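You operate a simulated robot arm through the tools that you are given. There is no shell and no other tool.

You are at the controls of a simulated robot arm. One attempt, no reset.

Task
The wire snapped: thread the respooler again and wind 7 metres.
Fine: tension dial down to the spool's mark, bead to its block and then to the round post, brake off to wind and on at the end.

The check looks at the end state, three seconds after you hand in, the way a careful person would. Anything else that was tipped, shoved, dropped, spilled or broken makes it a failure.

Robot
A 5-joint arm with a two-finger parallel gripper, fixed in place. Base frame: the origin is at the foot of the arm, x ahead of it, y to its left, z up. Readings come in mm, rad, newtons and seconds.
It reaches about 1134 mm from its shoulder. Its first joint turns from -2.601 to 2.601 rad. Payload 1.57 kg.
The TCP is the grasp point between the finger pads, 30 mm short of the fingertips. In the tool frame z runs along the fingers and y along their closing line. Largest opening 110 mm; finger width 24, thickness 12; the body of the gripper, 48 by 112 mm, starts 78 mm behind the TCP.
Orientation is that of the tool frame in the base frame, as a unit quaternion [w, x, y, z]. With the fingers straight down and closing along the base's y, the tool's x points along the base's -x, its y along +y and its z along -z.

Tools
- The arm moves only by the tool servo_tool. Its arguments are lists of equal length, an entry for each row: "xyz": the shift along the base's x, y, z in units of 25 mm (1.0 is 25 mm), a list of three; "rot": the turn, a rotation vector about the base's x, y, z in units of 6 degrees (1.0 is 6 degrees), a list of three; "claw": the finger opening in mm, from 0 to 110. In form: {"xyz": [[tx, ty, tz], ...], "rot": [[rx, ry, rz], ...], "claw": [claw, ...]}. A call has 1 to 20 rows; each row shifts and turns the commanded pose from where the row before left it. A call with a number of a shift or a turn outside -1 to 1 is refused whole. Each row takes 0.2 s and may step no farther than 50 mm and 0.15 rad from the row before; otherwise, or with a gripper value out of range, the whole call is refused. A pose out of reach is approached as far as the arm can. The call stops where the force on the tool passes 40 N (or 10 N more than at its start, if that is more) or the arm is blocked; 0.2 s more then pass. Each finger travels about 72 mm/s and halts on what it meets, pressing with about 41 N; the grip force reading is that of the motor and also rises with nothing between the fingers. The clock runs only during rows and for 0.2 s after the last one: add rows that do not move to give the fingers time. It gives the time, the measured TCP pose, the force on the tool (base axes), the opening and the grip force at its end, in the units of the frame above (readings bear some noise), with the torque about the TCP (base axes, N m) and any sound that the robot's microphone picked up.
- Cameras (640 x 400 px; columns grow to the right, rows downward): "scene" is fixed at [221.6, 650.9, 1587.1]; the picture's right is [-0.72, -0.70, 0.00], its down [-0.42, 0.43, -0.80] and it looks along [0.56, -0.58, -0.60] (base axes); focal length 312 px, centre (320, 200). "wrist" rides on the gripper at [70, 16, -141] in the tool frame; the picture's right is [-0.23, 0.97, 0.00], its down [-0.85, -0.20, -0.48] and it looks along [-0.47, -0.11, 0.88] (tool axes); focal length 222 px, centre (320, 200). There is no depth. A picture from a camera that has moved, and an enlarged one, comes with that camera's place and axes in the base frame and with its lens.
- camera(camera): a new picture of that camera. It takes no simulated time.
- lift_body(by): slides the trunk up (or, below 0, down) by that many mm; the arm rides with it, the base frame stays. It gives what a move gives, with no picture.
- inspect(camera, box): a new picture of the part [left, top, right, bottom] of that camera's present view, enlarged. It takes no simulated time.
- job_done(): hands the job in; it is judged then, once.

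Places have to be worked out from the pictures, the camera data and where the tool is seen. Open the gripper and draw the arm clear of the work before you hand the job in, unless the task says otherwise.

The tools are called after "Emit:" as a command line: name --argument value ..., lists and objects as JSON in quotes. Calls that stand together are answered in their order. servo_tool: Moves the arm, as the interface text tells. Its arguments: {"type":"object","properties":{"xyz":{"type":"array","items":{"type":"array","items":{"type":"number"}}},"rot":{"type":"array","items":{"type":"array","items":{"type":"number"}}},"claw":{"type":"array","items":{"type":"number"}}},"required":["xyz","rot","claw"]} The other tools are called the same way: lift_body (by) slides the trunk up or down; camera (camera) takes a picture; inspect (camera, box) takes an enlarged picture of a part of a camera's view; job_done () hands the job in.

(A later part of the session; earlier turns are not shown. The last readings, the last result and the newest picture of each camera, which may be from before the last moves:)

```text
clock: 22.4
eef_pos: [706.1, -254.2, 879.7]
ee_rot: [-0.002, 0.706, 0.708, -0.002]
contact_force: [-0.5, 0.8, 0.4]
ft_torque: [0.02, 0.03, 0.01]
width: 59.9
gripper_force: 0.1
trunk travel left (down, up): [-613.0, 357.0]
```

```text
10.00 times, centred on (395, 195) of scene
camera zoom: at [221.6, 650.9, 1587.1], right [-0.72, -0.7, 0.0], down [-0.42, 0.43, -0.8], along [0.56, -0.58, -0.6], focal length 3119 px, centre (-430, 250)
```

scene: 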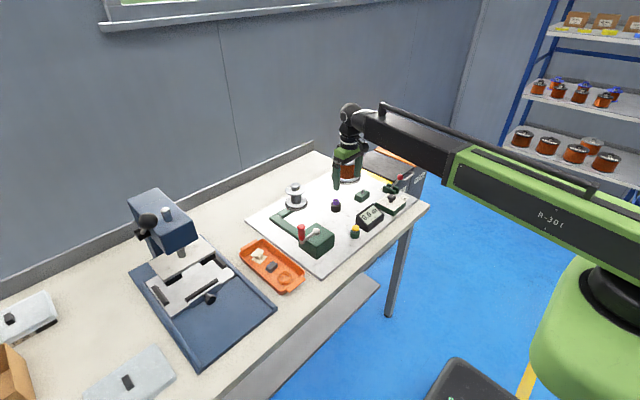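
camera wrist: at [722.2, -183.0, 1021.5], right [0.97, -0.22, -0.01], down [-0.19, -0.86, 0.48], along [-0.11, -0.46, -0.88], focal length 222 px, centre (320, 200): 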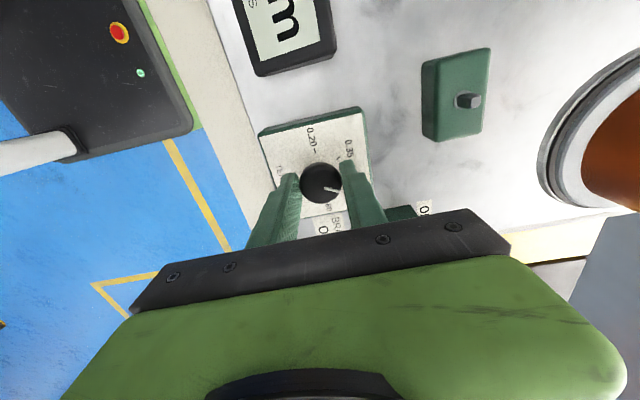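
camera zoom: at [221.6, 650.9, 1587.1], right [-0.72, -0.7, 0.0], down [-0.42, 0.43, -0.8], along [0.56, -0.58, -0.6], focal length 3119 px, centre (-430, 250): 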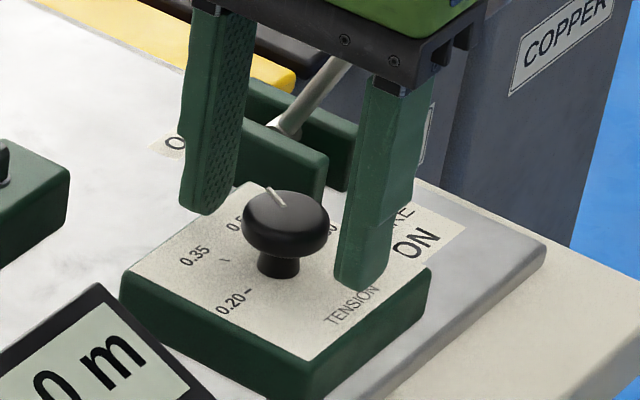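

The pointer lies on 0.50 within about a degree by my calculation. I'll raise the trunk and check the dial from above with a fresh view.

Emit:
lift_body --by 90

Emit:
inspect --camera "wrist" --box '[270, 80, 390, 180]'

Emit:
inspect --camera "scene" --box '[375, 175, 415, 215]'

```text
clock: 23.6
eef_pos: [705.1, -254.0, 969.4]
ee_rot: [-0.003, 0.707, 0.707, -0.001]
contact_force: [-0.1, 0.4, -0.3]
ft_torque: [0.01, -0.04, 0.01]
width: 59.8
gripper_force: 0.0
trunk travel left (down, up): [-703.0, 267.0]
```

```text
4.00 times, centred on (330, 130) of wrist
camera zoom: at [722.7, -183.8, 1111.3], right [0.97, -0.22, -0.01], down [-0.19, -0.86, 0.48], along [-0.11, -0.47, -0.88], focal length 888 px, centre (280, 480)
```

zoom: 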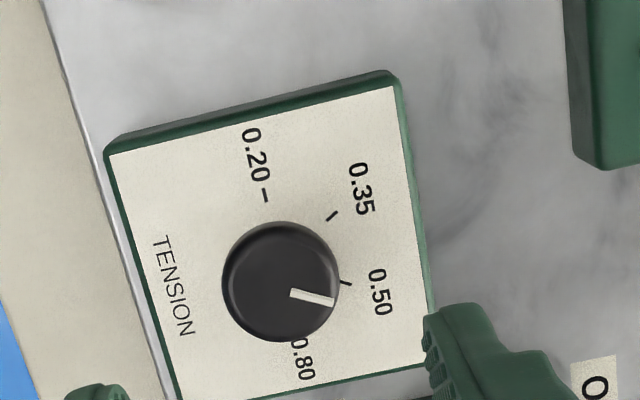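

```text
10.00 times, centred on (395, 195) of scene
camera zoom: at [221.6, 650.9, 1587.1], right [-0.72, -0.7, 0.0], down [-0.42, 0.43, -0.8], along [0.56, -0.58, -0.6], focal length 3119 px, centre (-430, 250)
```

zoom: 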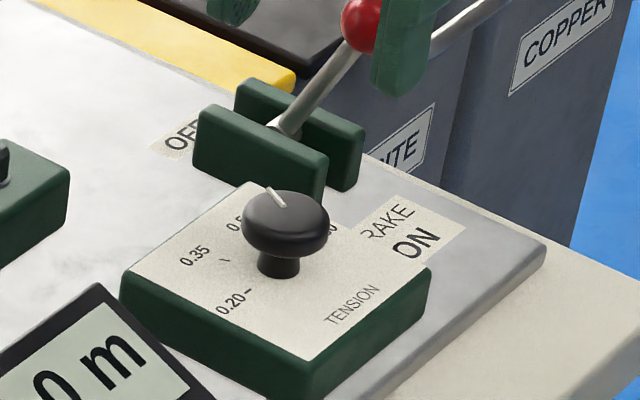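

The pointer is parallel to the 0.50 tick — set. Next is the bead; first a quick test here of whether the arm can do small vertical and tilt moves itself.

Emit:
servo_tool --xyz '[[0, 0, 0.4], [0, 0, 0.4]]' --rot '[[0, 0, 0], [0, 0, 0]]' --claw '[60, 60]'

Emit:
servo_tool --xyz '[[-1, 0.36, 0], [-1, 0.36, 0]]' --rot '[[0, 0, 0], [0, 0, 0]]' --claw '[60, 60]'

Emit:
servo_tool --xyz '[[0, 0, -0.4]]' --rot '[[0, 0, 0]]' --claw '[60]'

```text
clock: 24.2
eef_pos: [705.7, -254.5, 969.9]
ee_rot: [-0.002, 0.707, 0.708, -0.001]
contact_force: [0.8, -0.2, 0.1]
ft_torque: [0.01, 0.01, -0.01]
width: 60.3
gripper_force: 0.0
out of reach, approached as far as the arm can: row 1, 2
trunk travel left (down, up): [-703.0, 267.0]
```

```text
clock: 24.9
eef_pos: [655.6, -235.4, 969.9]
ee_rot: [-0.002, 0.706, 0.708, -0.002]
contact_force: [0.3, 0.0, 0.0]
ft_torque: [-0.03, -0.03, 0.01]
width: 60.2
gripper_force: 0.1
trunk travel left (down, up): [-703.0, 267.0]
```

```text
clock: 25.2
eef_pos: [656.6, -236.0, 970.4]
ee_rot: [-0.003, 0.706, 0.708, -0.002]
contact_force: [-0.3, -0.6, -0.3]
ft_torque: [-0.01, -0.01, 0.01]
width: 59.9
gripper_force: 0.0
out of reach, approached as far as the arm can: row 1
trunk travel left (down, up): [-703.0, 267.0]
```

So the arm moves only horizontally and the trunk gives height. I'll travel over the bead at about (850, -87) at this safe height and look.

Emit:
servo_tool --xyz '[[0.962, 0.745, 0], [0.962, 0.745, 0], [0.962, 0.745, 0], [0.962, 0.745, 0], [0.962, 0.745, 0], [0.962, 0.745, 0], [0.962, 0.745, 0], [0.962, 0.745, 0]]' --rot '[[0, 0, 0], [0, 0, 0], [0, 0, 0], [0, 0, 0], [0, 0, 0], [0, 0, 0], [0, 0, 0], [0, 0, 0]]' --claw '[60, 60, 60, 60, 60, 60, 60, 60]'

Emit:
camera --camera "wrist"

Emit:
inspect --camera "wrist" --box '[270, 110, 370, 190]'

Emit:
camera --camera "scene"

```text
clock: 27.1
eef_pos: [849.3, -90.8, 969.8]
ee_rot: [-0.002, 0.706, 0.708, 0.0]
contact_force: [-0.6, 0.1, 0.1]
ft_torque: [0.0, 0.02, 0.01]
width: 60.2
gripper_force: 0.0
trunk travel left (down, up): [-703.0, 267.0]
```

```text
taken
camera wrist: at [866.3, -19.5, 1111.1], right [0.97, -0.22, -0.01], down [-0.19, -0.86, 0.48], along [-0.11, -0.47, -0.88], focal length 222 px, centre (320, 200)
```

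wrist: 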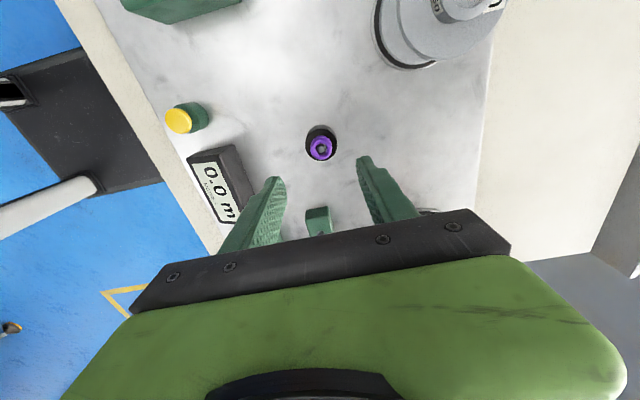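

```text
5.00 times, centred on (320, 150) of wrist
camera zoom: at [866.3, -19.5, 1111.1], right [0.97, -0.22, -0.01], down [-0.19, -0.86, 0.48], along [-0.11, -0.47, -0.88], focal length 1111 px, centre (320, 450)
```

zoom: 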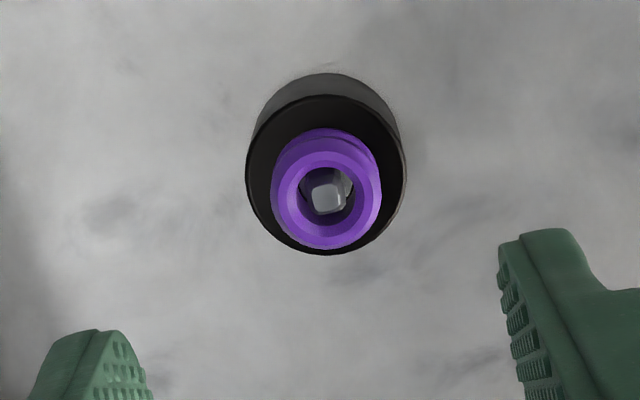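

```text
taken
```

scene: 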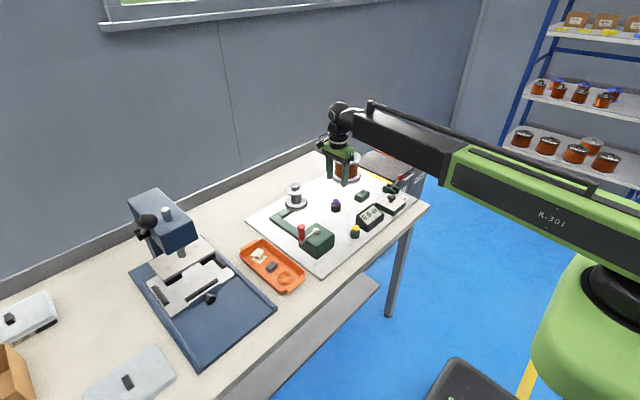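

Bead centre ≈ (850.8, -89), bead top z≈861, base top z≈843. I'll align and lower 80 mm, then check.

Emit:
servo_tool --xyz '[[0.06, 0.07, 0], [0, 0, 0]]' --rot '[[0, 0, 0], [0, 0, 0]]' --claw '[56, 56]'

Emit:
lift_body --by -80

Emit:
inspect --camera "wrist" --box '[240, 110, 400, 220]'

Emit:
inspect --camera "scene" --box '[315, 180, 360, 220]'

```text
clock: 27.6
eef_pos: [851.3, -87.9, 970.1]
ee_rot: [-0.002, 0.706, 0.708, -0.002]
contact_force: [0.2, -0.5, 0.5]
ft_torque: [0.01, -0.02, -0.03]
width: 56.2
gripper_force: 0.0
trunk travel left (down, up): [-703.0, 267.0]
```

```text
clock: 28.8
eef_pos: [850.5, -87.4, 890.0]
ee_rot: [-0.002, 0.707, 0.707, -0.001]
contact_force: [-0.1, 0.4, 0.9]
ft_torque: [0.0, 0.02, -0.01]
width: 56.1
gripper_force: 0.1
trunk travel left (down, up): [-623.0, 347.0]
```

```text
3.64 times, centred on (320, 165) of wrist
camera zoom: at [867.3, -16.8, 1031.4], right [0.97, -0.22, -0.01], down [-0.19, -0.86, 0.48], along [-0.11, -0.47, -0.88], focal length 808 px, centre (320, 327)
```

zoom: 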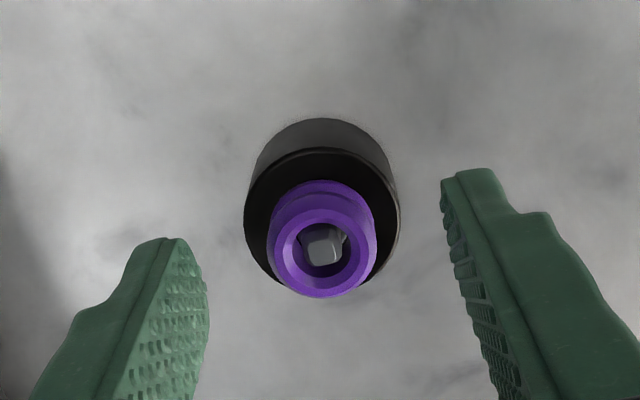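

```text
10.00 times, centred on (338, 200) of scene
camera zoom: at [221.6, 650.9, 1587.1], right [-0.72, -0.7, 0.0], down [-0.42, 0.43, -0.8], along [0.56, -0.58, -0.6], focal length 3119 px, centre (145, 200)
```

zoom: 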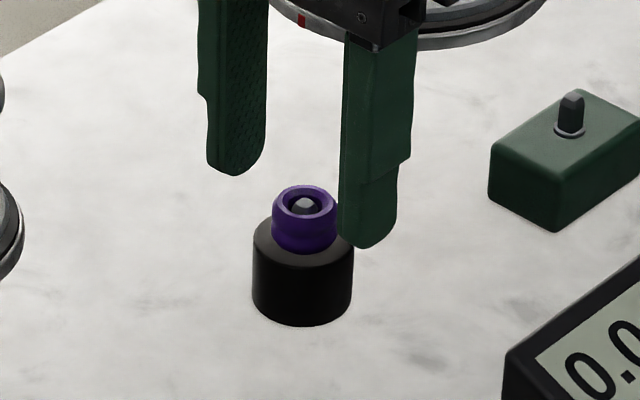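

Well aligned (bead ≈ (851, -87)). Lowering 13 mm and closing on the bead.

Emit:
lift_body --by -13

Emit:
servo_tool --xyz '[[0.01, 0.01, 0], [0, 0, 0], [0, 0, 0], [0, 0, 0]]' --rot '[[0, 0, 0], [0, 0, 0], [0, 0, 0], [0, 0, 0]]' --claw '[15, 15, 15, 15]'

Emit:
inspect --camera "wrist" --box '[240, 110, 400, 220]'

Emit:
inspect --camera "scene" --box '[315, 180, 360, 220]'

```text
clock: 29.4
eef_pos: [850.5, -86.9, 877.4]
ee_rot: [-0.002, 0.706, 0.708, -0.001]
contact_force: [0.2, -0.2, -0.8]
ft_torque: [-0.03, 0.0, -0.01]
width: 56.1
gripper_force: 0.0
trunk travel left (down, up): [-610.0, 360.0]
```

```text
clock: 30.4
eef_pos: [852.2, -87.1, 876.9]
ee_rot: [-0.003, 0.706, 0.708, -0.001]
contact_force: [0.4, -0.6, 0.8]
ft_torque: [-0.01, 0.02, 0.0]
width: 20.2
gripper_force: 34.0
trunk travel left (down, up): [-610.0, 360.0]
```

```text
3.64 times, centred on (320, 165) of wrist
camera zoom: at [867.9, -16.6, 1018.3], right [0.97, -0.22, -0.01], down [-0.19, -0.86, 0.48], along [-0.11, -0.47, -0.88], focal length 808 px, centre (320, 327)
```

zoom: 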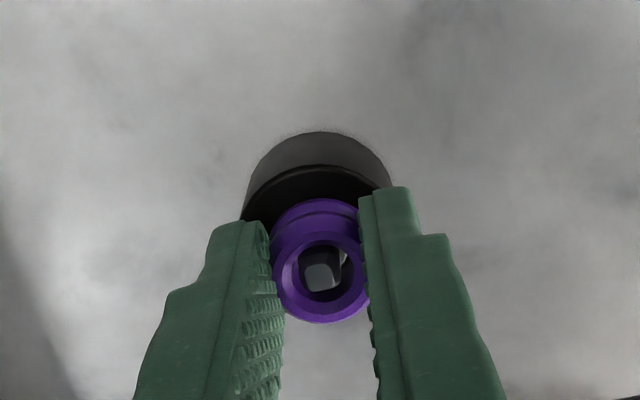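

```text
10.00 times, centred on (338, 200) of scene
camera zoom: at [221.6, 650.9, 1587.1], right [-0.72, -0.7, 0.0], down [-0.42, 0.43, -0.8], along [0.56, -0.58, -0.6], focal length 3119 px, centre (145, 200)
```

zoom: 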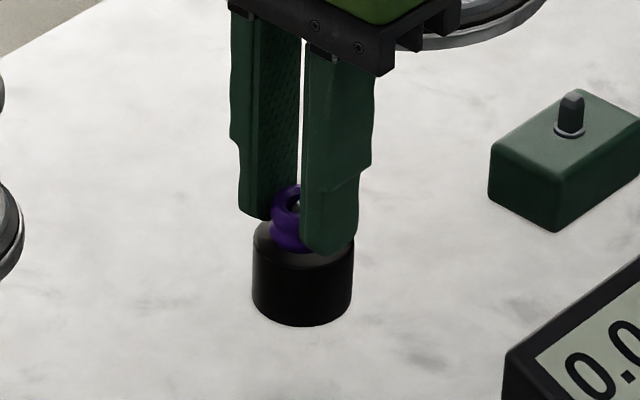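

The bead is held at 20 mm. I'll lift gently 15 mm and check the force.

Emit:
lift_body --by 15

Emit:
inspect --camera "scene" --box '[315, 170, 375, 220]'

Emit:
inspect --camera "wrist" --box '[240, 110, 400, 220]'

```text
clock: 31.1
eef_pos: [850.5, -86.2, 892.3]
ee_rot: [-0.003, 0.707, 0.708, -0.001]
contact_force: [-0.8, -0.1, -0.4]
ft_torque: [0.0, -0.03, -0.02]
width: 20.3
gripper_force: 33.8
trunk travel left (down, up): [-625.0, 345.0]
```

```text
8.00 times, centred on (345, 195) of scene
camera zoom: at [221.6, 650.9, 1587.1], right [-0.72, -0.7, 0.0], down [-0.42, 0.43, -0.8], along [0.56, -0.58, -0.6], focal length 2495 px, centre (120, 240)
```

zoom: 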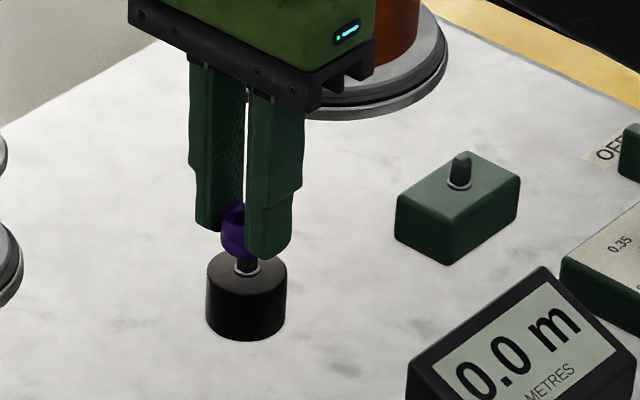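

```text
3.64 times, centred on (320, 165) of wrist
camera zoom: at [868.0, -16.6, 1033.3], right [0.97, -0.22, -0.01], down [-0.19, -0.86, 0.48], along [-0.11, -0.47, -0.88], focal length 808 px, centre (320, 327)
```

zoom: 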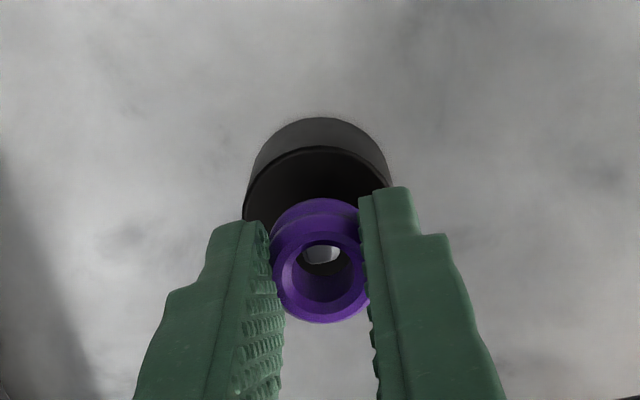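

The bead came free and reveals an identical pin with collar underneath, so the block's pin at ≈(820.5, -219.5) is its mate. I'll raise 45 mm and carry the bead over the block.

Emit:
lift_body --by 40

Emit:
servo_tool --xyz '[[-0.2, -0.88, 0], [-0.2, -0.88, 0], [-0.2, -0.88, 0], [-0.2, -0.88, 0], [-0.2, -0.88, 0], [-0.2, -0.9, 0], [0, 0, 0]]' --rot '[[0, 0, 0], [0, 0, 0], [0, 0, 0], [0, 0, 0], [0, 0, 0], [0, 0, 0], [0, 0, 0]]' --claw '[15, 15, 15, 15, 15, 15, 15]'

Emit:
camera --camera "wrist"

Emit:
inspect --camera "wrist" --box '[240, 90, 400, 210]'

Emit:
inspect --camera "scene" --box '[325, 165, 385, 215]'

```text
clock: 31.9
eef_pos: [850.9, -85.7, 932.2]
ee_rot: [-0.002, 0.706, 0.708, -0.001]
contact_force: [0.2, 0.4, 0.9]
ft_torque: [-0.02, -0.01, -0.03]
width: 20.2
gripper_force: 33.6
trunk travel left (down, up): [-665.0, 305.0]
```

```text
clock: 33.5
eef_pos: [822.2, -219.0, 932.4]
ee_rot: [-0.002, 0.706, 0.708, -0.001]
contact_force: [-0.5, -0.3, -0.5]
ft_torque: [-0.01, 0.01, -0.02]
width: 20.2
gripper_force: 33.7
trunk travel left (down, up): [-665.0, 305.0]
```

```text
taken
camera wrist: at [838.6, -148.3, 1073.3], right [0.97, -0.22, -0.01], down [-0.19, -0.86, 0.48], along [-0.11, -0.47, -0.88], focal length 222 px, centre (320, 200)
```

wrist: 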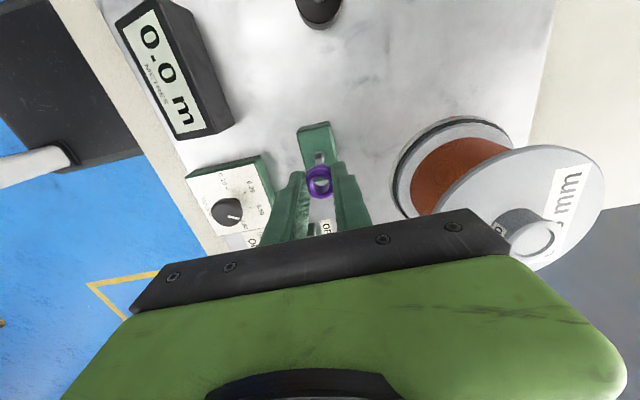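

```text
3.33 times, centred on (320, 150) of wrist
camera zoom: at [838.6, -148.3, 1073.3], right [0.97, -0.22, -0.01], down [-0.19, -0.86, 0.48], along [-0.11, -0.47, -0.88], focal length 740 px, centre (320, 367)
```

zoom: 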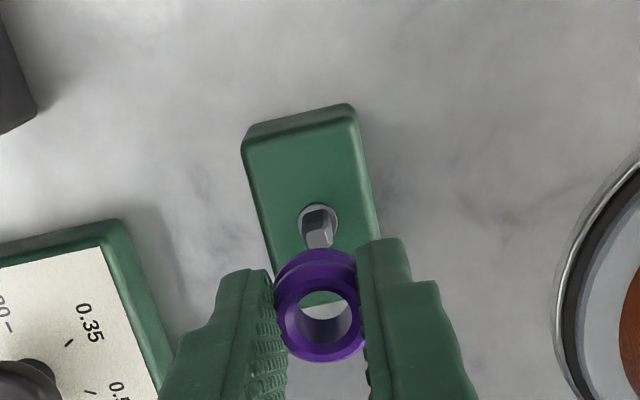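

```text
8.00 times, centred on (355, 190) of scene
camera zoom: at [221.6, 650.9, 1587.1], right [-0.72, -0.7, 0.0], down [-0.42, 0.43, -0.8], along [0.56, -0.58, -0.6], focal length 2495 px, centre (40, 280)
```

zoom: 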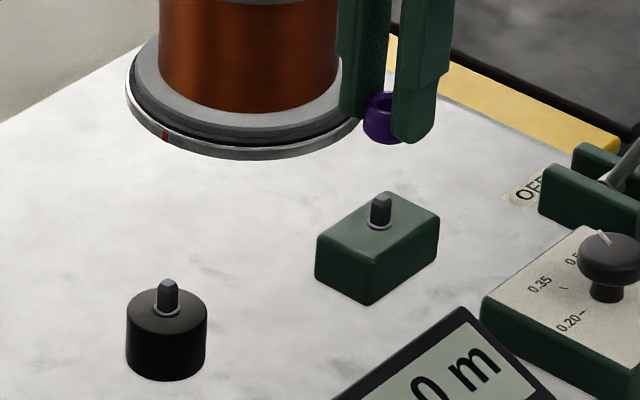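

The block's pin measures ≈ (821.5, -218.3), and the bead is right at the TCP. Small correction, then down 28 mm to hover just above the pin.

Emit:
servo_tool --xyz '[[-0.02, 0.03, 0], [0, 0, 0]]' --rot '[[0, 0, 0], [0, 0, 0]]' --claw '[15, 15]'

Emit:
lift_body --by -28

Emit:
inspect --camera "wrist" --box '[270, 130, 370, 210]'

Emit:
inspect --camera "scene" --box '[345, 175, 385, 205]'

```text
clock: 34.1
eef_pos: [820.9, -217.4, 932.3]
ee_rot: [-0.002, 0.707, 0.708, -0.002]
contact_force: [1.1, -0.2, -0.5]
ft_torque: [0.01, 0.01, 0.0]
width: 20.1
gripper_force: 34.4
trunk travel left (down, up): [-665.0, 305.0]
```

```text
clock: 34.8
eef_pos: [821.4, -217.5, 905.8]
ee_rot: [-0.003, 0.706, 0.708, -0.001]
contact_force: [-0.3, 0.8, -0.5]
ft_torque: [-0.01, 0.0, -0.01]
width: 20.1
gripper_force: 33.7
trunk travel left (down, up): [-637.0, 333.0]
```

```text
5.00 times, centred on (320, 170) of wrist
camera zoom: at [837.6, -147.6, 1045.3], right [0.97, -0.22, -0.01], down [-0.19, -0.86, 0.48], along [-0.11, -0.47, -0.88], focal length 1111 px, centre (320, 350)
```

zoom: 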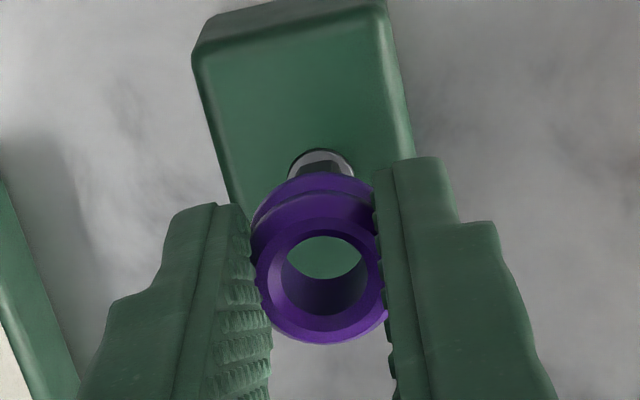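

```text
13.33 times, centred on (365, 190) of scene
camera zoom: at [221.6, 650.9, 1587.1], right [-0.72, -0.7, 0.0], down [-0.42, 0.43, -0.8], along [0.56, -0.58, -0.6], focal length 4158 px, centre (-280, 333)
```

zoom: 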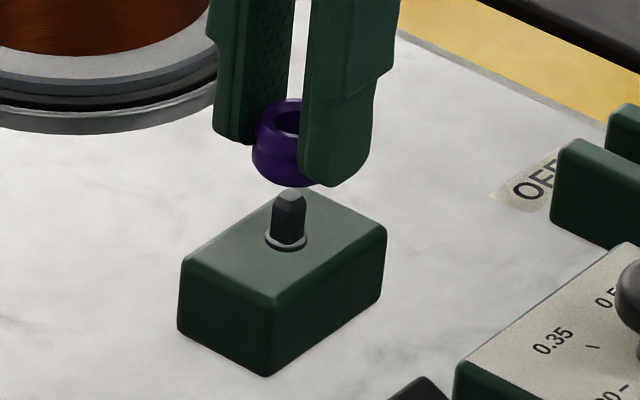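

By both views the bead hole is centred over the pin within about 1 mm. Lowering in two steps while watching the force.

Emit:
lift_body --by -14

Emit:
inspect --camera "wrist" --box '[270, 130, 370, 210]'

Emit:
inspect --camera "scene" --box '[345, 175, 385, 205]'

```text
clock: 35.4
eef_pos: [820.1, -217.4, 891.0]
ee_rot: [-0.003, 0.707, 0.707, -0.001]
contact_force: [0.3, 0.6, -0.4]
ft_torque: [0.02, -0.02, 0.01]
width: 20.2
gripper_force: 33.9
trunk travel left (down, up): [-623.0, 347.0]
```

```text
5.00 times, centred on (320, 170) of wrist
camera zoom: at [837.6, -147.6, 1031.3], right [0.97, -0.22, -0.01], down [-0.19, -0.86, 0.48], along [-0.11, -0.47, -0.88], focal length 1111 px, centre (320, 350)
```

zoom: 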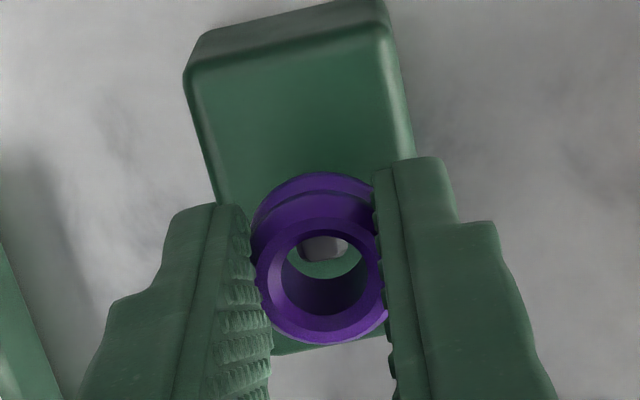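

```text
13.33 times, centred on (365, 190) of scene
camera zoom: at [221.6, 650.9, 1587.1], right [-0.72, -0.7, 0.0], down [-0.42, 0.43, -0.8], along [0.56, -0.58, -0.6], focal length 4158 px, centre (-280, 333)
```

zoom: 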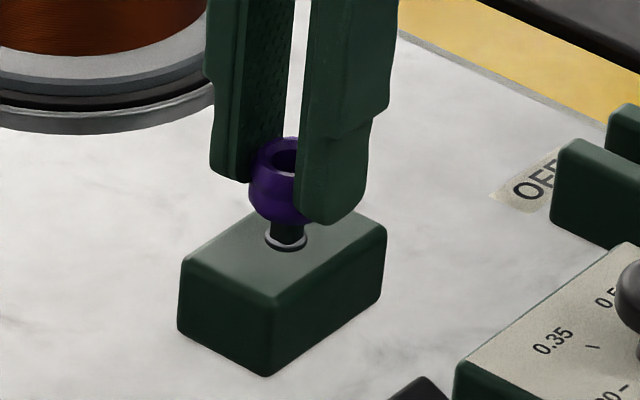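

The pin is inside the hole with no contact force. Lowering the rest of the way.

Emit:
lift_body --by -11

Emit:
lift_body --by -2.5

Emit:
inspect --camera "scene" --box '[345, 175, 385, 205]'

Emit:
inspect --camera "wrist" --box '[270, 130, 370, 210]'

```text
clock: 36.0
eef_pos: [821.0, -217.8, 879.5]
ee_rot: [-0.001, 0.707, 0.707, -0.002]
contact_force: [0.3, -0.2, 0.1]
ft_torque: [0.03, -0.01, 0.0]
width: 20.3
gripper_force: 33.6
trunk travel left (down, up): [-612.0, 358.0]
```

```text
clock: 36.5
eef_pos: [820.3, -218.1, 878.7]
ee_rot: [-0.002, 0.707, 0.707, -0.002]
contact_force: [1.3, -1.3, 9.7]
ft_torque: [-0.04, -0.05, -0.01]
width: 20.1
gripper_force: 33.6
trunk travel left (down, up): [-610.0, 360.0]
```

```text
13.33 times, centred on (365, 190) of scene
camera zoom: at [221.6, 650.9, 1587.1], right [-0.72, -0.7, 0.0], down [-0.42, 0.43, -0.8], along [0.56, -0.58, -0.6], focal length 4158 px, centre (-280, 333)
```

zoom: 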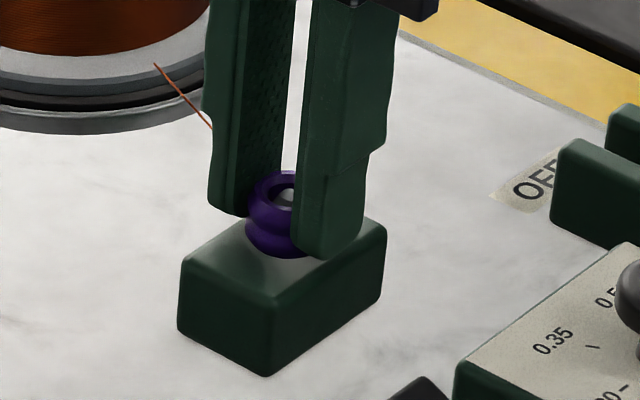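

```text
5.00 times, centred on (320, 170) of wrist
camera zoom: at [837.0, -147.5, 1018.6], right [0.97, -0.22, 0.0], down [-0.2, -0.86, 0.48], along [-0.11, -0.47, -0.88], focal length 1111 px, centre (320, 350)
```

zoom: 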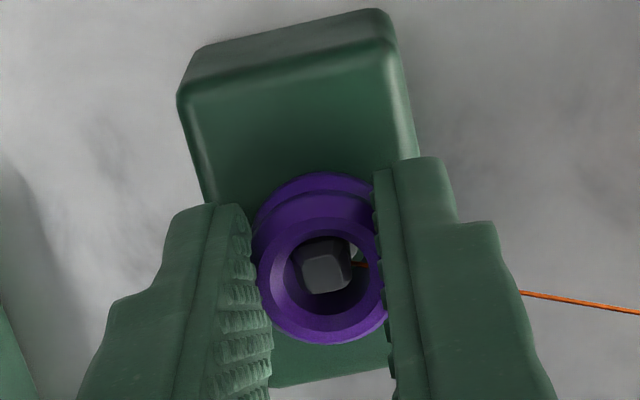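

A copper wire has now appeared between the supply spool and the bead — the threading at the block took. I'll release briefly so the bead sits on its block by itself, and look.

Emit:
servo_tool --xyz '[[0, 0, 0], [0, 0, 0], [0, 0, 0], [0, 0, 0]]' --rot '[[0, 0, 0], [0, 0, 0], [0, 0, 0], [0, 0, 0]]' --claw '[44, 44, 44, 44]'

Emit:
inspect --camera "wrist" --box '[250, 100, 450, 220]'

Emit:
inspect --camera "scene" --box '[320, 150, 390, 205]'

```text
clock: 37.5
eef_pos: [820.1, -217.4, 877.4]
ee_rot: [-0.002, 0.706, 0.708, -0.001]
contact_force: [0.1, 0.2, 0.8]
ft_torque: [-0.04, 0.01, 0.02]
width: 44.0
gripper_force: 0.1
trunk travel left (down, up): [-610.0, 360.0]
```

```text
3.20 times, centred on (350, 160) of wrist
camera zoom: at [837.6, -147.6, 1017.8], right [0.97, -0.22, -0.01], down [-0.19, -0.86, 0.48], along [-0.11, -0.47, -0.88], focal length 711 px, centre (224, 328)
```

zoom: 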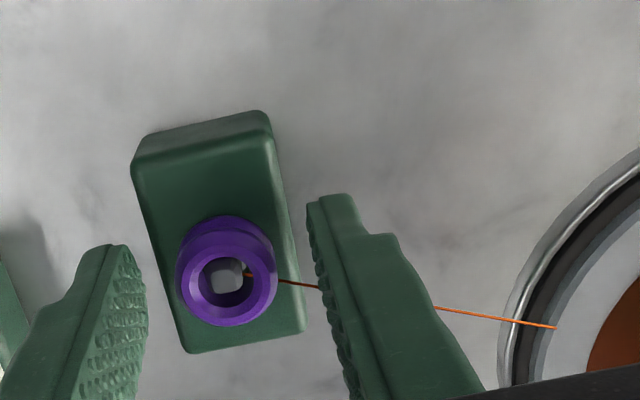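

```text
7.27 times, centred on (355, 178) of scene
camera zoom: at [221.6, 650.9, 1587.1], right [-0.72, -0.7, 0.0], down [-0.42, 0.43, -0.8], along [0.56, -0.58, -0.6], focal length 2268 px, centre (66, 364)
```

zoom: 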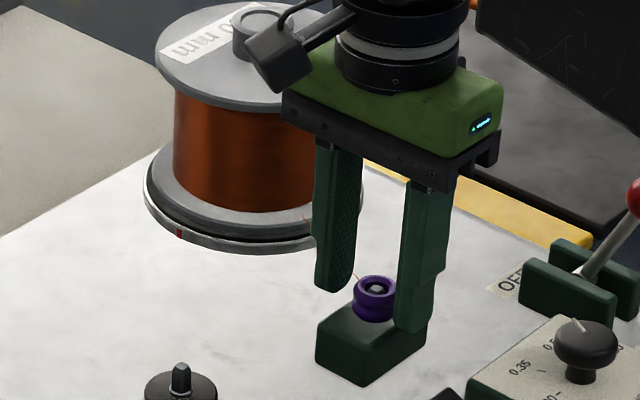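

The wire leads from the bead toward the spool on the +x/-y side. To keep a finger from pressing on it, I'll spin the gripper +48° around the bead before re-gripping.

Emit:
servo_tool --xyz '[[0.02, -0.01, 0], [0, 0, 0], [0, 0, 0], [0, 0, 0], [0, 0, 0], [0, 0, 0], [0, 0, 0], [0, 0, 0], [0, 0, 0]]' --rot '[[0, 0, 1], [0, 0, 1], [0, 0, 1], [0, 0, 1], [0, 0, 1], [0, 0, 1], [0, 0, 1], [0, 0, 1], [0, 0, 0]]' --claw '[50, 50, 50, 50, 50, 50, 50, 50, 50]'

Emit:
inspect --camera "wrist" --box '[220, 100, 420, 220]'

```text
clock: 39.5
eef_pos: [821.0, -218.7, 876.6]
ee_rot: [-0.001, 0.357, 0.934, -0.002]
contact_force: [0.6, -0.1, -0.2]
ft_torque: [0.0, 0.01, -0.02]
width: 49.8
gripper_force: 0.0
trunk travel left (down, up): [-610.0, 360.0]
```

```text
3.20 times, centred on (320, 160) of wrist
camera zoom: at [780.8, -158.2, 1017.8], right [0.82, 0.57, -0.01], down [0.51, -0.72, 0.48], along [0.27, -0.39, -0.88], focal length 711 px, centre (320, 328)
```

zoom: 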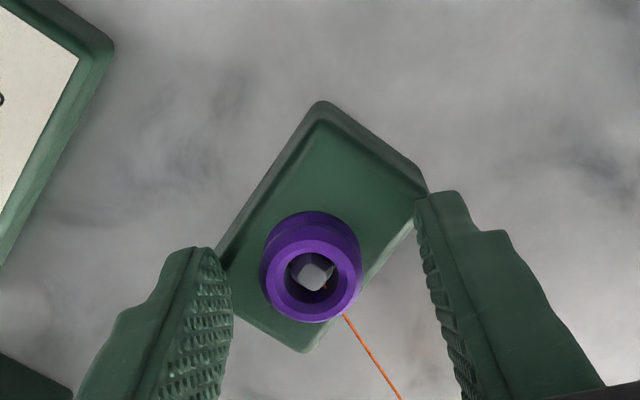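

The bead sits about 1–2 mm left of the finger midline; small shift, then close.

Emit:
servo_tool --xyz '[[-0.05, -0.015, 0], [0, 0, 0], [0, 0, 0], [0, 0, 0], [0, 0, 0]]' --rot '[[0, 0, 0], [0, 0, 0], [0, 0, 0], [0, 0, 0], [0, 0, 0]]' --claw '[50, 15, 15, 15, 15]'

Emit:
lift_body --by 15

Emit:
inspect --camera "wrist" --box '[220, 100, 420, 220]'

Emit:
inspect --camera "scene" --box '[320, 150, 390, 205]'

```text
clock: 40.8
eef_pos: [820.1, -218.1, 877.1]
ee_rot: [-0.002, 0.357, 0.934, -0.002]
contact_force: [-1.0, 0.3, 0.1]
ft_torque: [0.0, 0.01, -0.03]
width: 22.7
gripper_force: 34.9
trunk travel left (down, up): [-610.0, 360.0]
```

```text
clock: 41.4
eef_pos: [820.1, -218.4, 891.5]
ee_rot: [-0.002, 0.357, 0.934, -0.002]
contact_force: [-0.4, -0.4, -0.8]
ft_torque: [-0.04, 0.0, -0.02]
width: 22.2
gripper_force: 34.8
trunk travel left (down, up): [-625.0, 345.0]
```

```text
3.20 times, centred on (320, 160) of wrist
camera zoom: at [779.5, -157.7, 1032.8], right [0.82, 0.57, -0.01], down [0.51, -0.72, 0.48], along [0.27, -0.39, -0.88], focal length 711 px, centre (320, 328)
```

zoom: 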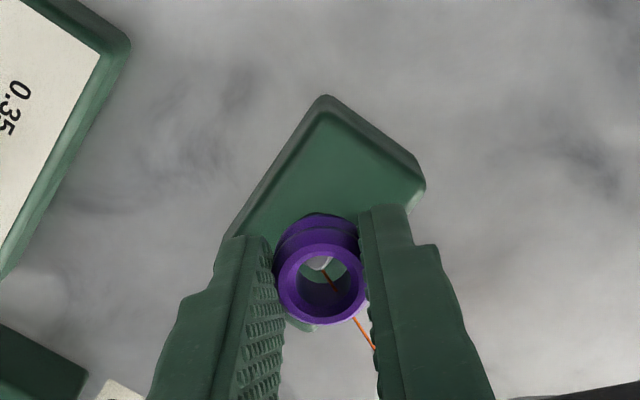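

```text
7.27 times, centred on (355, 178) of scene
camera zoom: at [221.6, 650.9, 1587.1], right [-0.72, -0.7, 0.0], down [-0.42, 0.43, -0.8], along [0.56, -0.58, -0.6], focal length 2268 px, centre (66, 364)
```

zoom: 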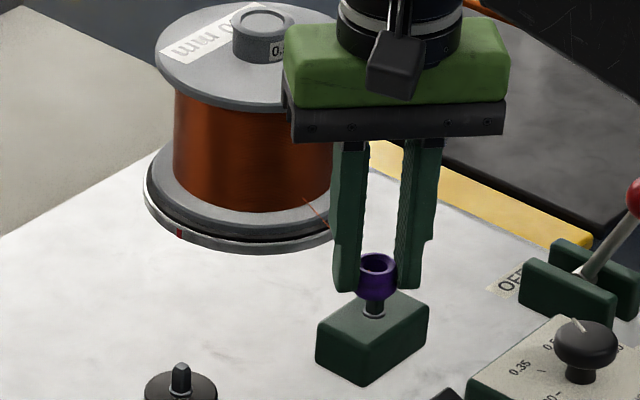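

Bead re-gripped with the wire trailing freely. I'll raise it and carry it back to the round post.

Emit:
lift_body --by 38

Emit:
servo_tool --xyz '[[0.208, 0.883, 0], [0.208, 0.883, 0], [0.208, 0.883, 0], [0.208, 0.883, 0], [0.208, 0.883, 0], [0.208, 0.883, 0], [0, 0, 0]]' --rot '[[0, 0, 0], [0, 0, 0], [0, 0, 0], [0, 0, 0], [0, 0, 0], [0, 0, 0], [0, 0, 0]]' --claw '[15, 15, 15, 15, 15, 15, 15]'

Emit:
camera --camera "wrist"

Emit:
inspect --camera "wrist" --box '[220, 100, 420, 220]'

Emit:
inspect --camera "scene" --box '[310, 150, 380, 220]'

```text
clock: 42.2
eef_pos: [820.1, -218.3, 930.3]
ee_rot: [-0.002, 0.358, 0.934, -0.002]
contact_force: [-0.5, 0.2, -0.7]
ft_torque: [-0.01, -0.01, 0.01]
width: 22.2
gripper_force: 34.9
trunk travel left (down, up): [-663.0, 307.0]
```

```text
clock: 43.8
eef_pos: [852.1, -80.4, 929.2]
ee_rot: [-0.002, 0.358, 0.934, -0.001]
contact_force: [-0.1, 0.7, 1.3]
ft_torque: [0.0, -0.01, -0.03]
width: 22.3
gripper_force: 35.4
trunk travel left (down, up): [-663.0, 307.0]
```

```text
taken
camera wrist: at [812.0, -21.9, 1070.8], right [0.82, 0.57, -0.01], down [0.51, -0.72, 0.48], along [0.27, -0.4, -0.88], focal length 222 px, centre (320, 200)
```

wrist: 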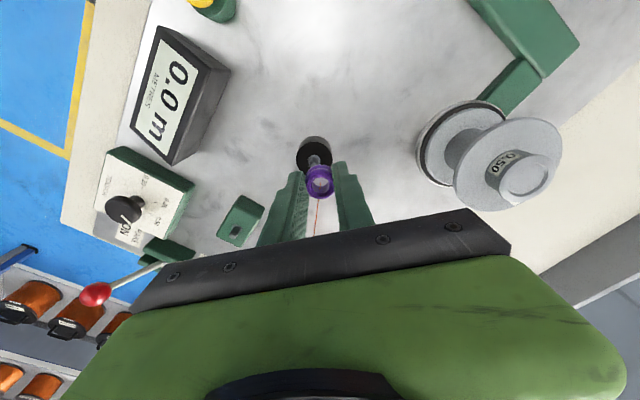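

```text
3.20 times, centred on (320, 160) of wrist
camera zoom: at [812.0, -21.9, 1070.8], right [0.82, 0.57, -0.01], down [0.51, -0.72, 0.48], along [0.27, -0.4, -0.88], focal length 711 px, centre (320, 328)
```

zoom: 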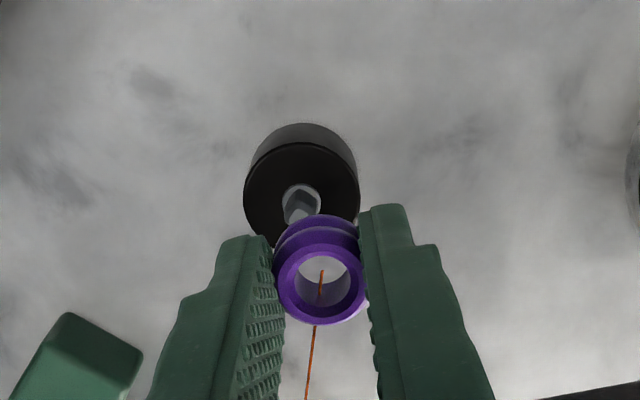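

```text
5.71 times, centred on (345, 185) of scene
camera zoom: at [221.6, 650.9, 1587.1], right [-0.72, -0.7, 0.0], down [-0.42, 0.43, -0.8], along [0.56, -0.58, -0.6], focal length 1782 px, centre (177, 286)
```

zoom: 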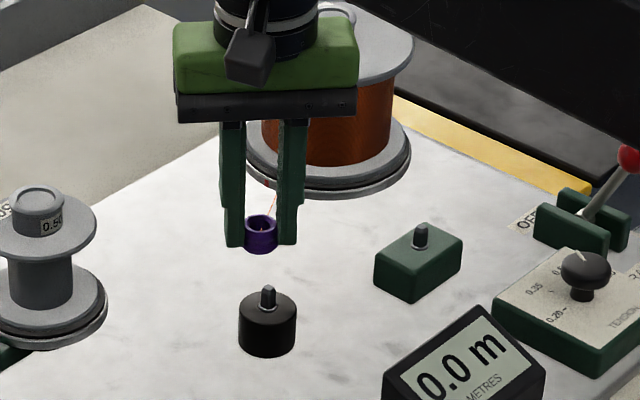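

The reading shows y ≈ -80, about 5 mm past where I commanded; I'll let it settle and re-read before aligning.

Emit:
servo_tool --xyz '[[0, 0, 0], [0, 0, 0], [0, 0, 0]]' --rot '[[0, 0, 0], [0, 0, 0], [0, 0, 0]]' --claw '[15, 15, 15]'

Emit:
inspect --camera "wrist" --box '[270, 120, 370, 200]'

Emit:
inspect --camera "scene" --box '[315, 180, 360, 220]'

```text
clock: 44.6
eef_pos: [852.5, -81.1, 930.4]
ee_rot: [-0.002, 0.358, 0.934, -0.001]
contact_force: [-0.5, 0.0, -0.7]
ft_torque: [0.02, 0.03, -0.01]
width: 22.4
gripper_force: 35.0
trunk travel left (down, up): [-663.0, 307.0]
```

```text
5.00 times, centred on (320, 160) of wrist
camera zoom: at [812.0, -22.1, 1070.8], right [0.82, 0.57, -0.01], down [0.51, -0.72, 0.48], along [0.27, -0.4, -0.88], focal length 1111 px, centre (320, 400)
```

zoom: 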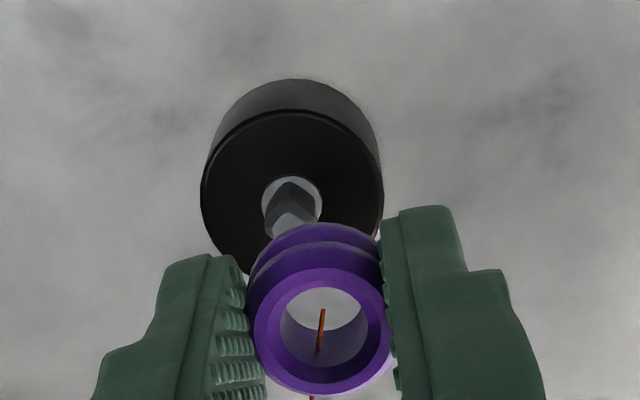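

```text
10.00 times, centred on (338, 200) of scene
camera zoom: at [221.6, 650.9, 1587.1], right [-0.72, -0.7, 0.0], down [-0.42, 0.43, -0.8], along [0.56, -0.58, -0.6], focal length 3119 px, centre (145, 200)
```

zoom: 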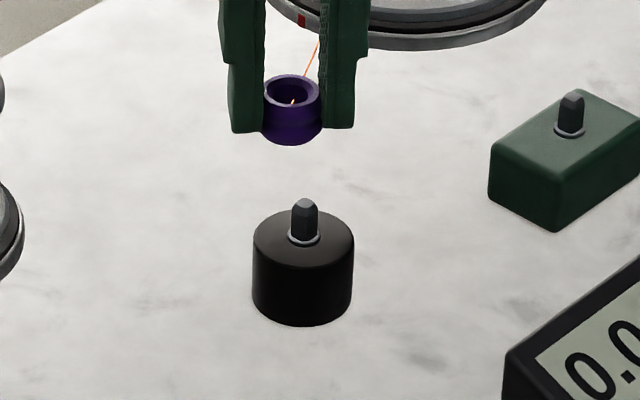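

Measured: bead ≈ (852.8, -82), post pin ≈ (850, -88). I'll shift by (-3.2, -6.2) mm and lower to just above the pin for verification.

Emit:
servo_tool --xyz '[[-0.128, -0.248, 0], [0, 0, 0], [0, 0, 0]]' --rot '[[0, 0, 0], [0, 0, 0], [0, 0, 0]]' --claw '[15, 15, 15]'

Emit:
lift_body --by -25

Emit:
inspect --camera "wrist" --box '[270, 130, 370, 210]'

Emit:
inspect --camera "scene" --box '[315, 180, 360, 220]'

```text
clock: 45.4
eef_pos: [847.9, -89.5, 929.8]
ee_rot: [-0.001, 0.356, 0.934, -0.002]
contact_force: [-1.0, 0.7, 0.5]
ft_torque: [0.02, 0.01, 0.02]
width: 22.4
gripper_force: 35.7
trunk travel left (down, up): [-663.0, 307.0]
```

```text
clock: 46.1
eef_pos: [848.9, -89.6, 904.8]
ee_rot: [-0.002, 0.358, 0.934, -0.002]
contact_force: [-0.3, -0.3, 0.2]
ft_torque: [-0.02, 0.0, 0.0]
width: 22.5
gripper_force: 34.8
trunk travel left (down, up): [-638.0, 332.0]
```

```text
5.00 times, centred on (320, 170) of wrist
camera zoom: at [808.1, -29.4, 1045.8], right [0.82, 0.57, -0.01], down [0.51, -0.72, 0.48], along [0.27, -0.39, -0.88], focal length 1111 px, centre (320, 350)
```

zoom: 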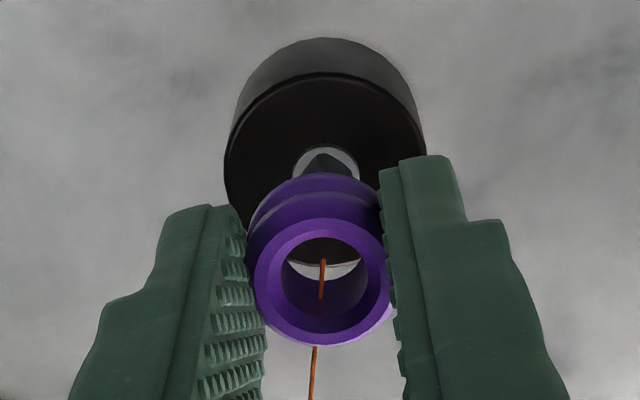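

```text
10.00 times, centred on (338, 200) of scene
camera zoom: at [221.6, 650.9, 1587.1], right [-0.72, -0.7, 0.0], down [-0.42, 0.43, -0.8], along [0.56, -0.58, -0.6], focal length 3119 px, centre (145, 200)
```

zoom: 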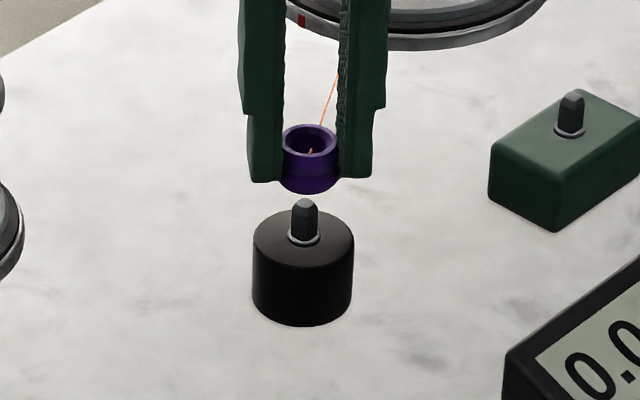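

Both views agree the bead is now centred over the post pin within about 1 mm. Lowering in steps.

Emit:
lift_body --by -16

Emit:
inspect --camera "wrist" --box '[270, 130, 370, 210]'

Emit:
inspect --camera "scene" --box '[315, 180, 360, 220]'

```text
clock: 46.7
eef_pos: [847.1, -89.1, 889.5]
ee_rot: [-0.001, 0.358, 0.934, -0.001]
contact_force: [-0.2, 0.4, -0.2]
ft_torque: [-0.03, 0.0, 0.03]
width: 22.3
gripper_force: 35.4
trunk travel left (down, up): [-622.0, 348.0]
```

```text
5.00 times, centred on (320, 170) of wrist
camera zoom: at [808.1, -29.4, 1029.8], right [0.82, 0.57, -0.01], down [0.51, -0.72, 0.48], along [0.27, -0.39, -0.88], focal length 1111 px, centre (320, 350)
```

zoom: 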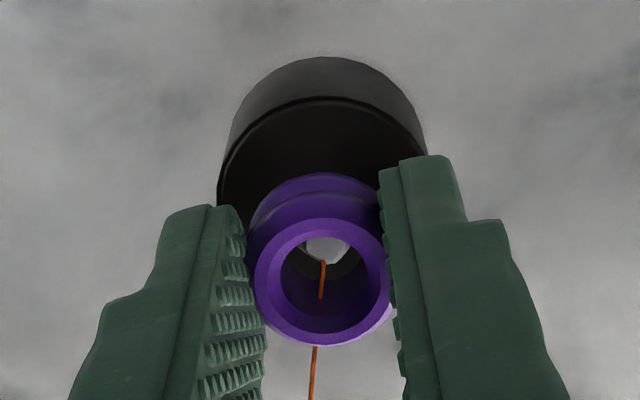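

```text
10.00 times, centred on (338, 200) of scene
camera zoom: at [221.6, 650.9, 1587.1], right [-0.72, -0.7, 0.0], down [-0.42, 0.43, -0.8], along [0.56, -0.58, -0.6], focal length 3119 px, centre (145, 200)
```

zoom: 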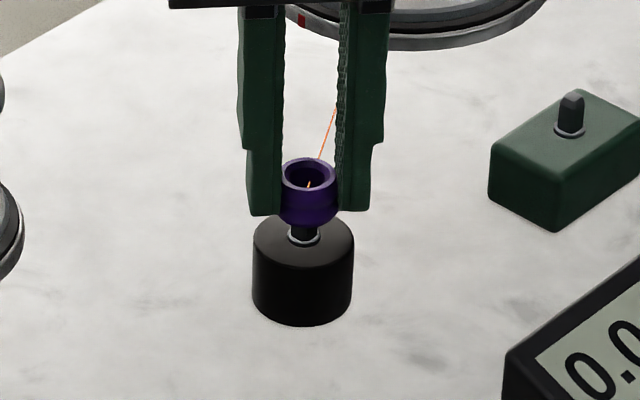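

The pin is going into the hole without force. Lowering to seat.

Emit:
lift_body --by -10

Emit:
lift_body --by -3

Emit:
inspect --camera "wrist" --box '[270, 130, 370, 210]'

Emit:
inspect --camera "scene" --box '[280, 160, 370, 230]'

```text
clock: 47.3
eef_pos: [848.8, -90.2, 878.6]
ee_rot: [-0.002, 0.357, 0.934, -0.002]
contact_force: [-0.3, 0.1, -0.6]
ft_torque: [0.03, -0.04, -0.03]
width: 22.3
gripper_force: 34.8
trunk travel left (down, up): [-612.0, 358.0]
```

```text
clock: 47.8
eef_pos: [847.8, -89.4, 876.5]
ee_rot: [-0.001, 0.358, 0.934, -0.002]
contact_force: [1.2, -0.6, 5.3]
ft_torque: [0.01, -0.07, 0.01]
width: 22.0
gripper_force: 35.4
trunk travel left (down, up): [-609.0, 361.0]
```

```text
5.00 times, centred on (320, 170) of wrist
camera zoom: at [807.8, -29.4, 1017.2], right [0.82, 0.57, -0.01], down [0.51, -0.72, 0.48], along [0.27, -0.4, -0.88], focal length 1111 px, centre (320, 350)
```

zoom: 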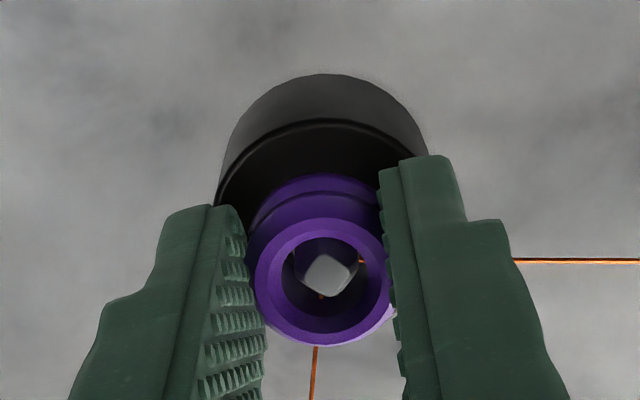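

```text
5.71 times, centred on (325, 195) of scene
camera zoom: at [221.6, 650.9, 1587.1], right [-0.72, -0.7, 0.0], down [-0.42, 0.43, -0.8], along [0.56, -0.58, -0.6], focal length 1782 px, centre (291, 229)
```

zoom: 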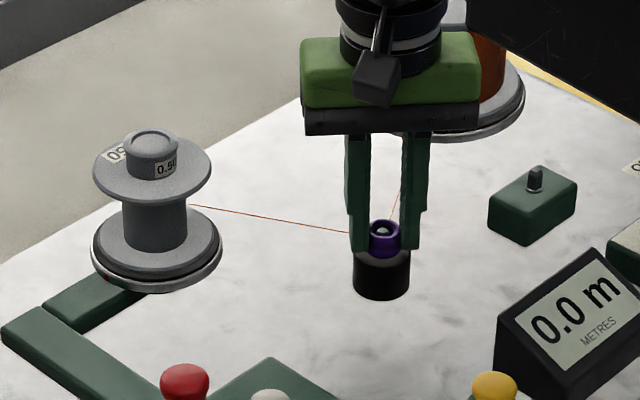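

The wire now runs from the spool through the bead to the take-up spool. I'll release just enough and lift straight up.

Emit:
servo_tool --xyz '[[0, 0, 0], [0, 0, 0], [0, 0, 0], [0, 0, 0]]' --rot '[[0, 0, 0], [0, 0, 0], [0, 0, 0], [0, 0, 0]]' --claw '[38, 38, 38, 38]'

Emit:
lift_body --by 25

Emit:
inspect --camera "wrist" --box '[220, 100, 420, 220]'

Emit:
inspect --camera "scene" --box '[315, 175, 365, 220]'

```text
clock: 48.8
eef_pos: [848.3, -89.1, 875.9]
ee_rot: [-0.001, 0.358, 0.934, -0.002]
contact_force: [0.0, -0.9, 0.2]
ft_torque: [0.0, -0.01, 0.0]
width: 38.1
gripper_force: 0.0
trunk travel left (down, up): [-609.0, 361.0]
```

```text
clock: 49.5
eef_pos: [848.8, -89.0, 900.8]
ee_rot: [-0.002, 0.357, 0.934, -0.002]
contact_force: [0.4, -0.1, 0.3]
ft_torque: [-0.01, -0.02, 0.01]
width: 38.3
gripper_force: 0.0
trunk travel left (down, up): [-634.0, 336.0]
```

```text
3.20 times, centred on (320, 160) of wrist
camera zoom: at [808.2, -29.3, 1041.8], right [0.82, 0.57, -0.01], down [0.51, -0.72, 0.48], along [0.27, -0.39, -0.88], focal length 711 px, centre (320, 328)
```

zoom: 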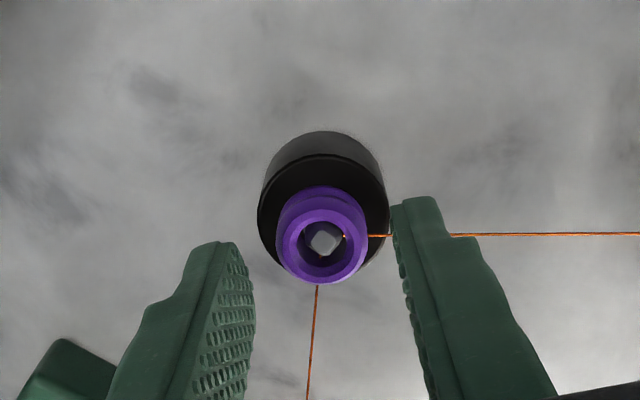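

```text
8.89 times, centred on (340, 198) of scene
camera zoom: at [221.6, 650.9, 1587.1], right [-0.72, -0.7, 0.0], down [-0.42, 0.43, -0.8], along [0.56, -0.58, -0.6], focal length 2772 px, centre (142, 222)
```

zoom: 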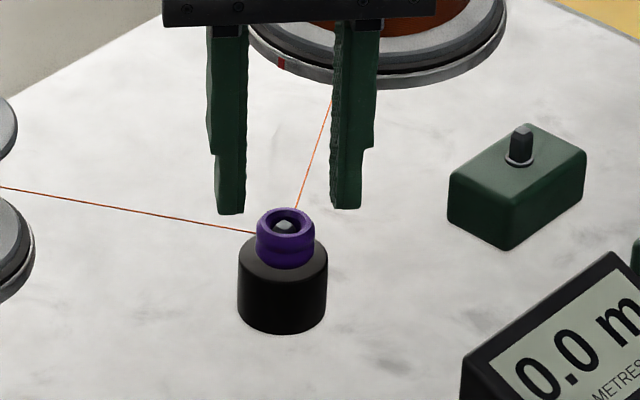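

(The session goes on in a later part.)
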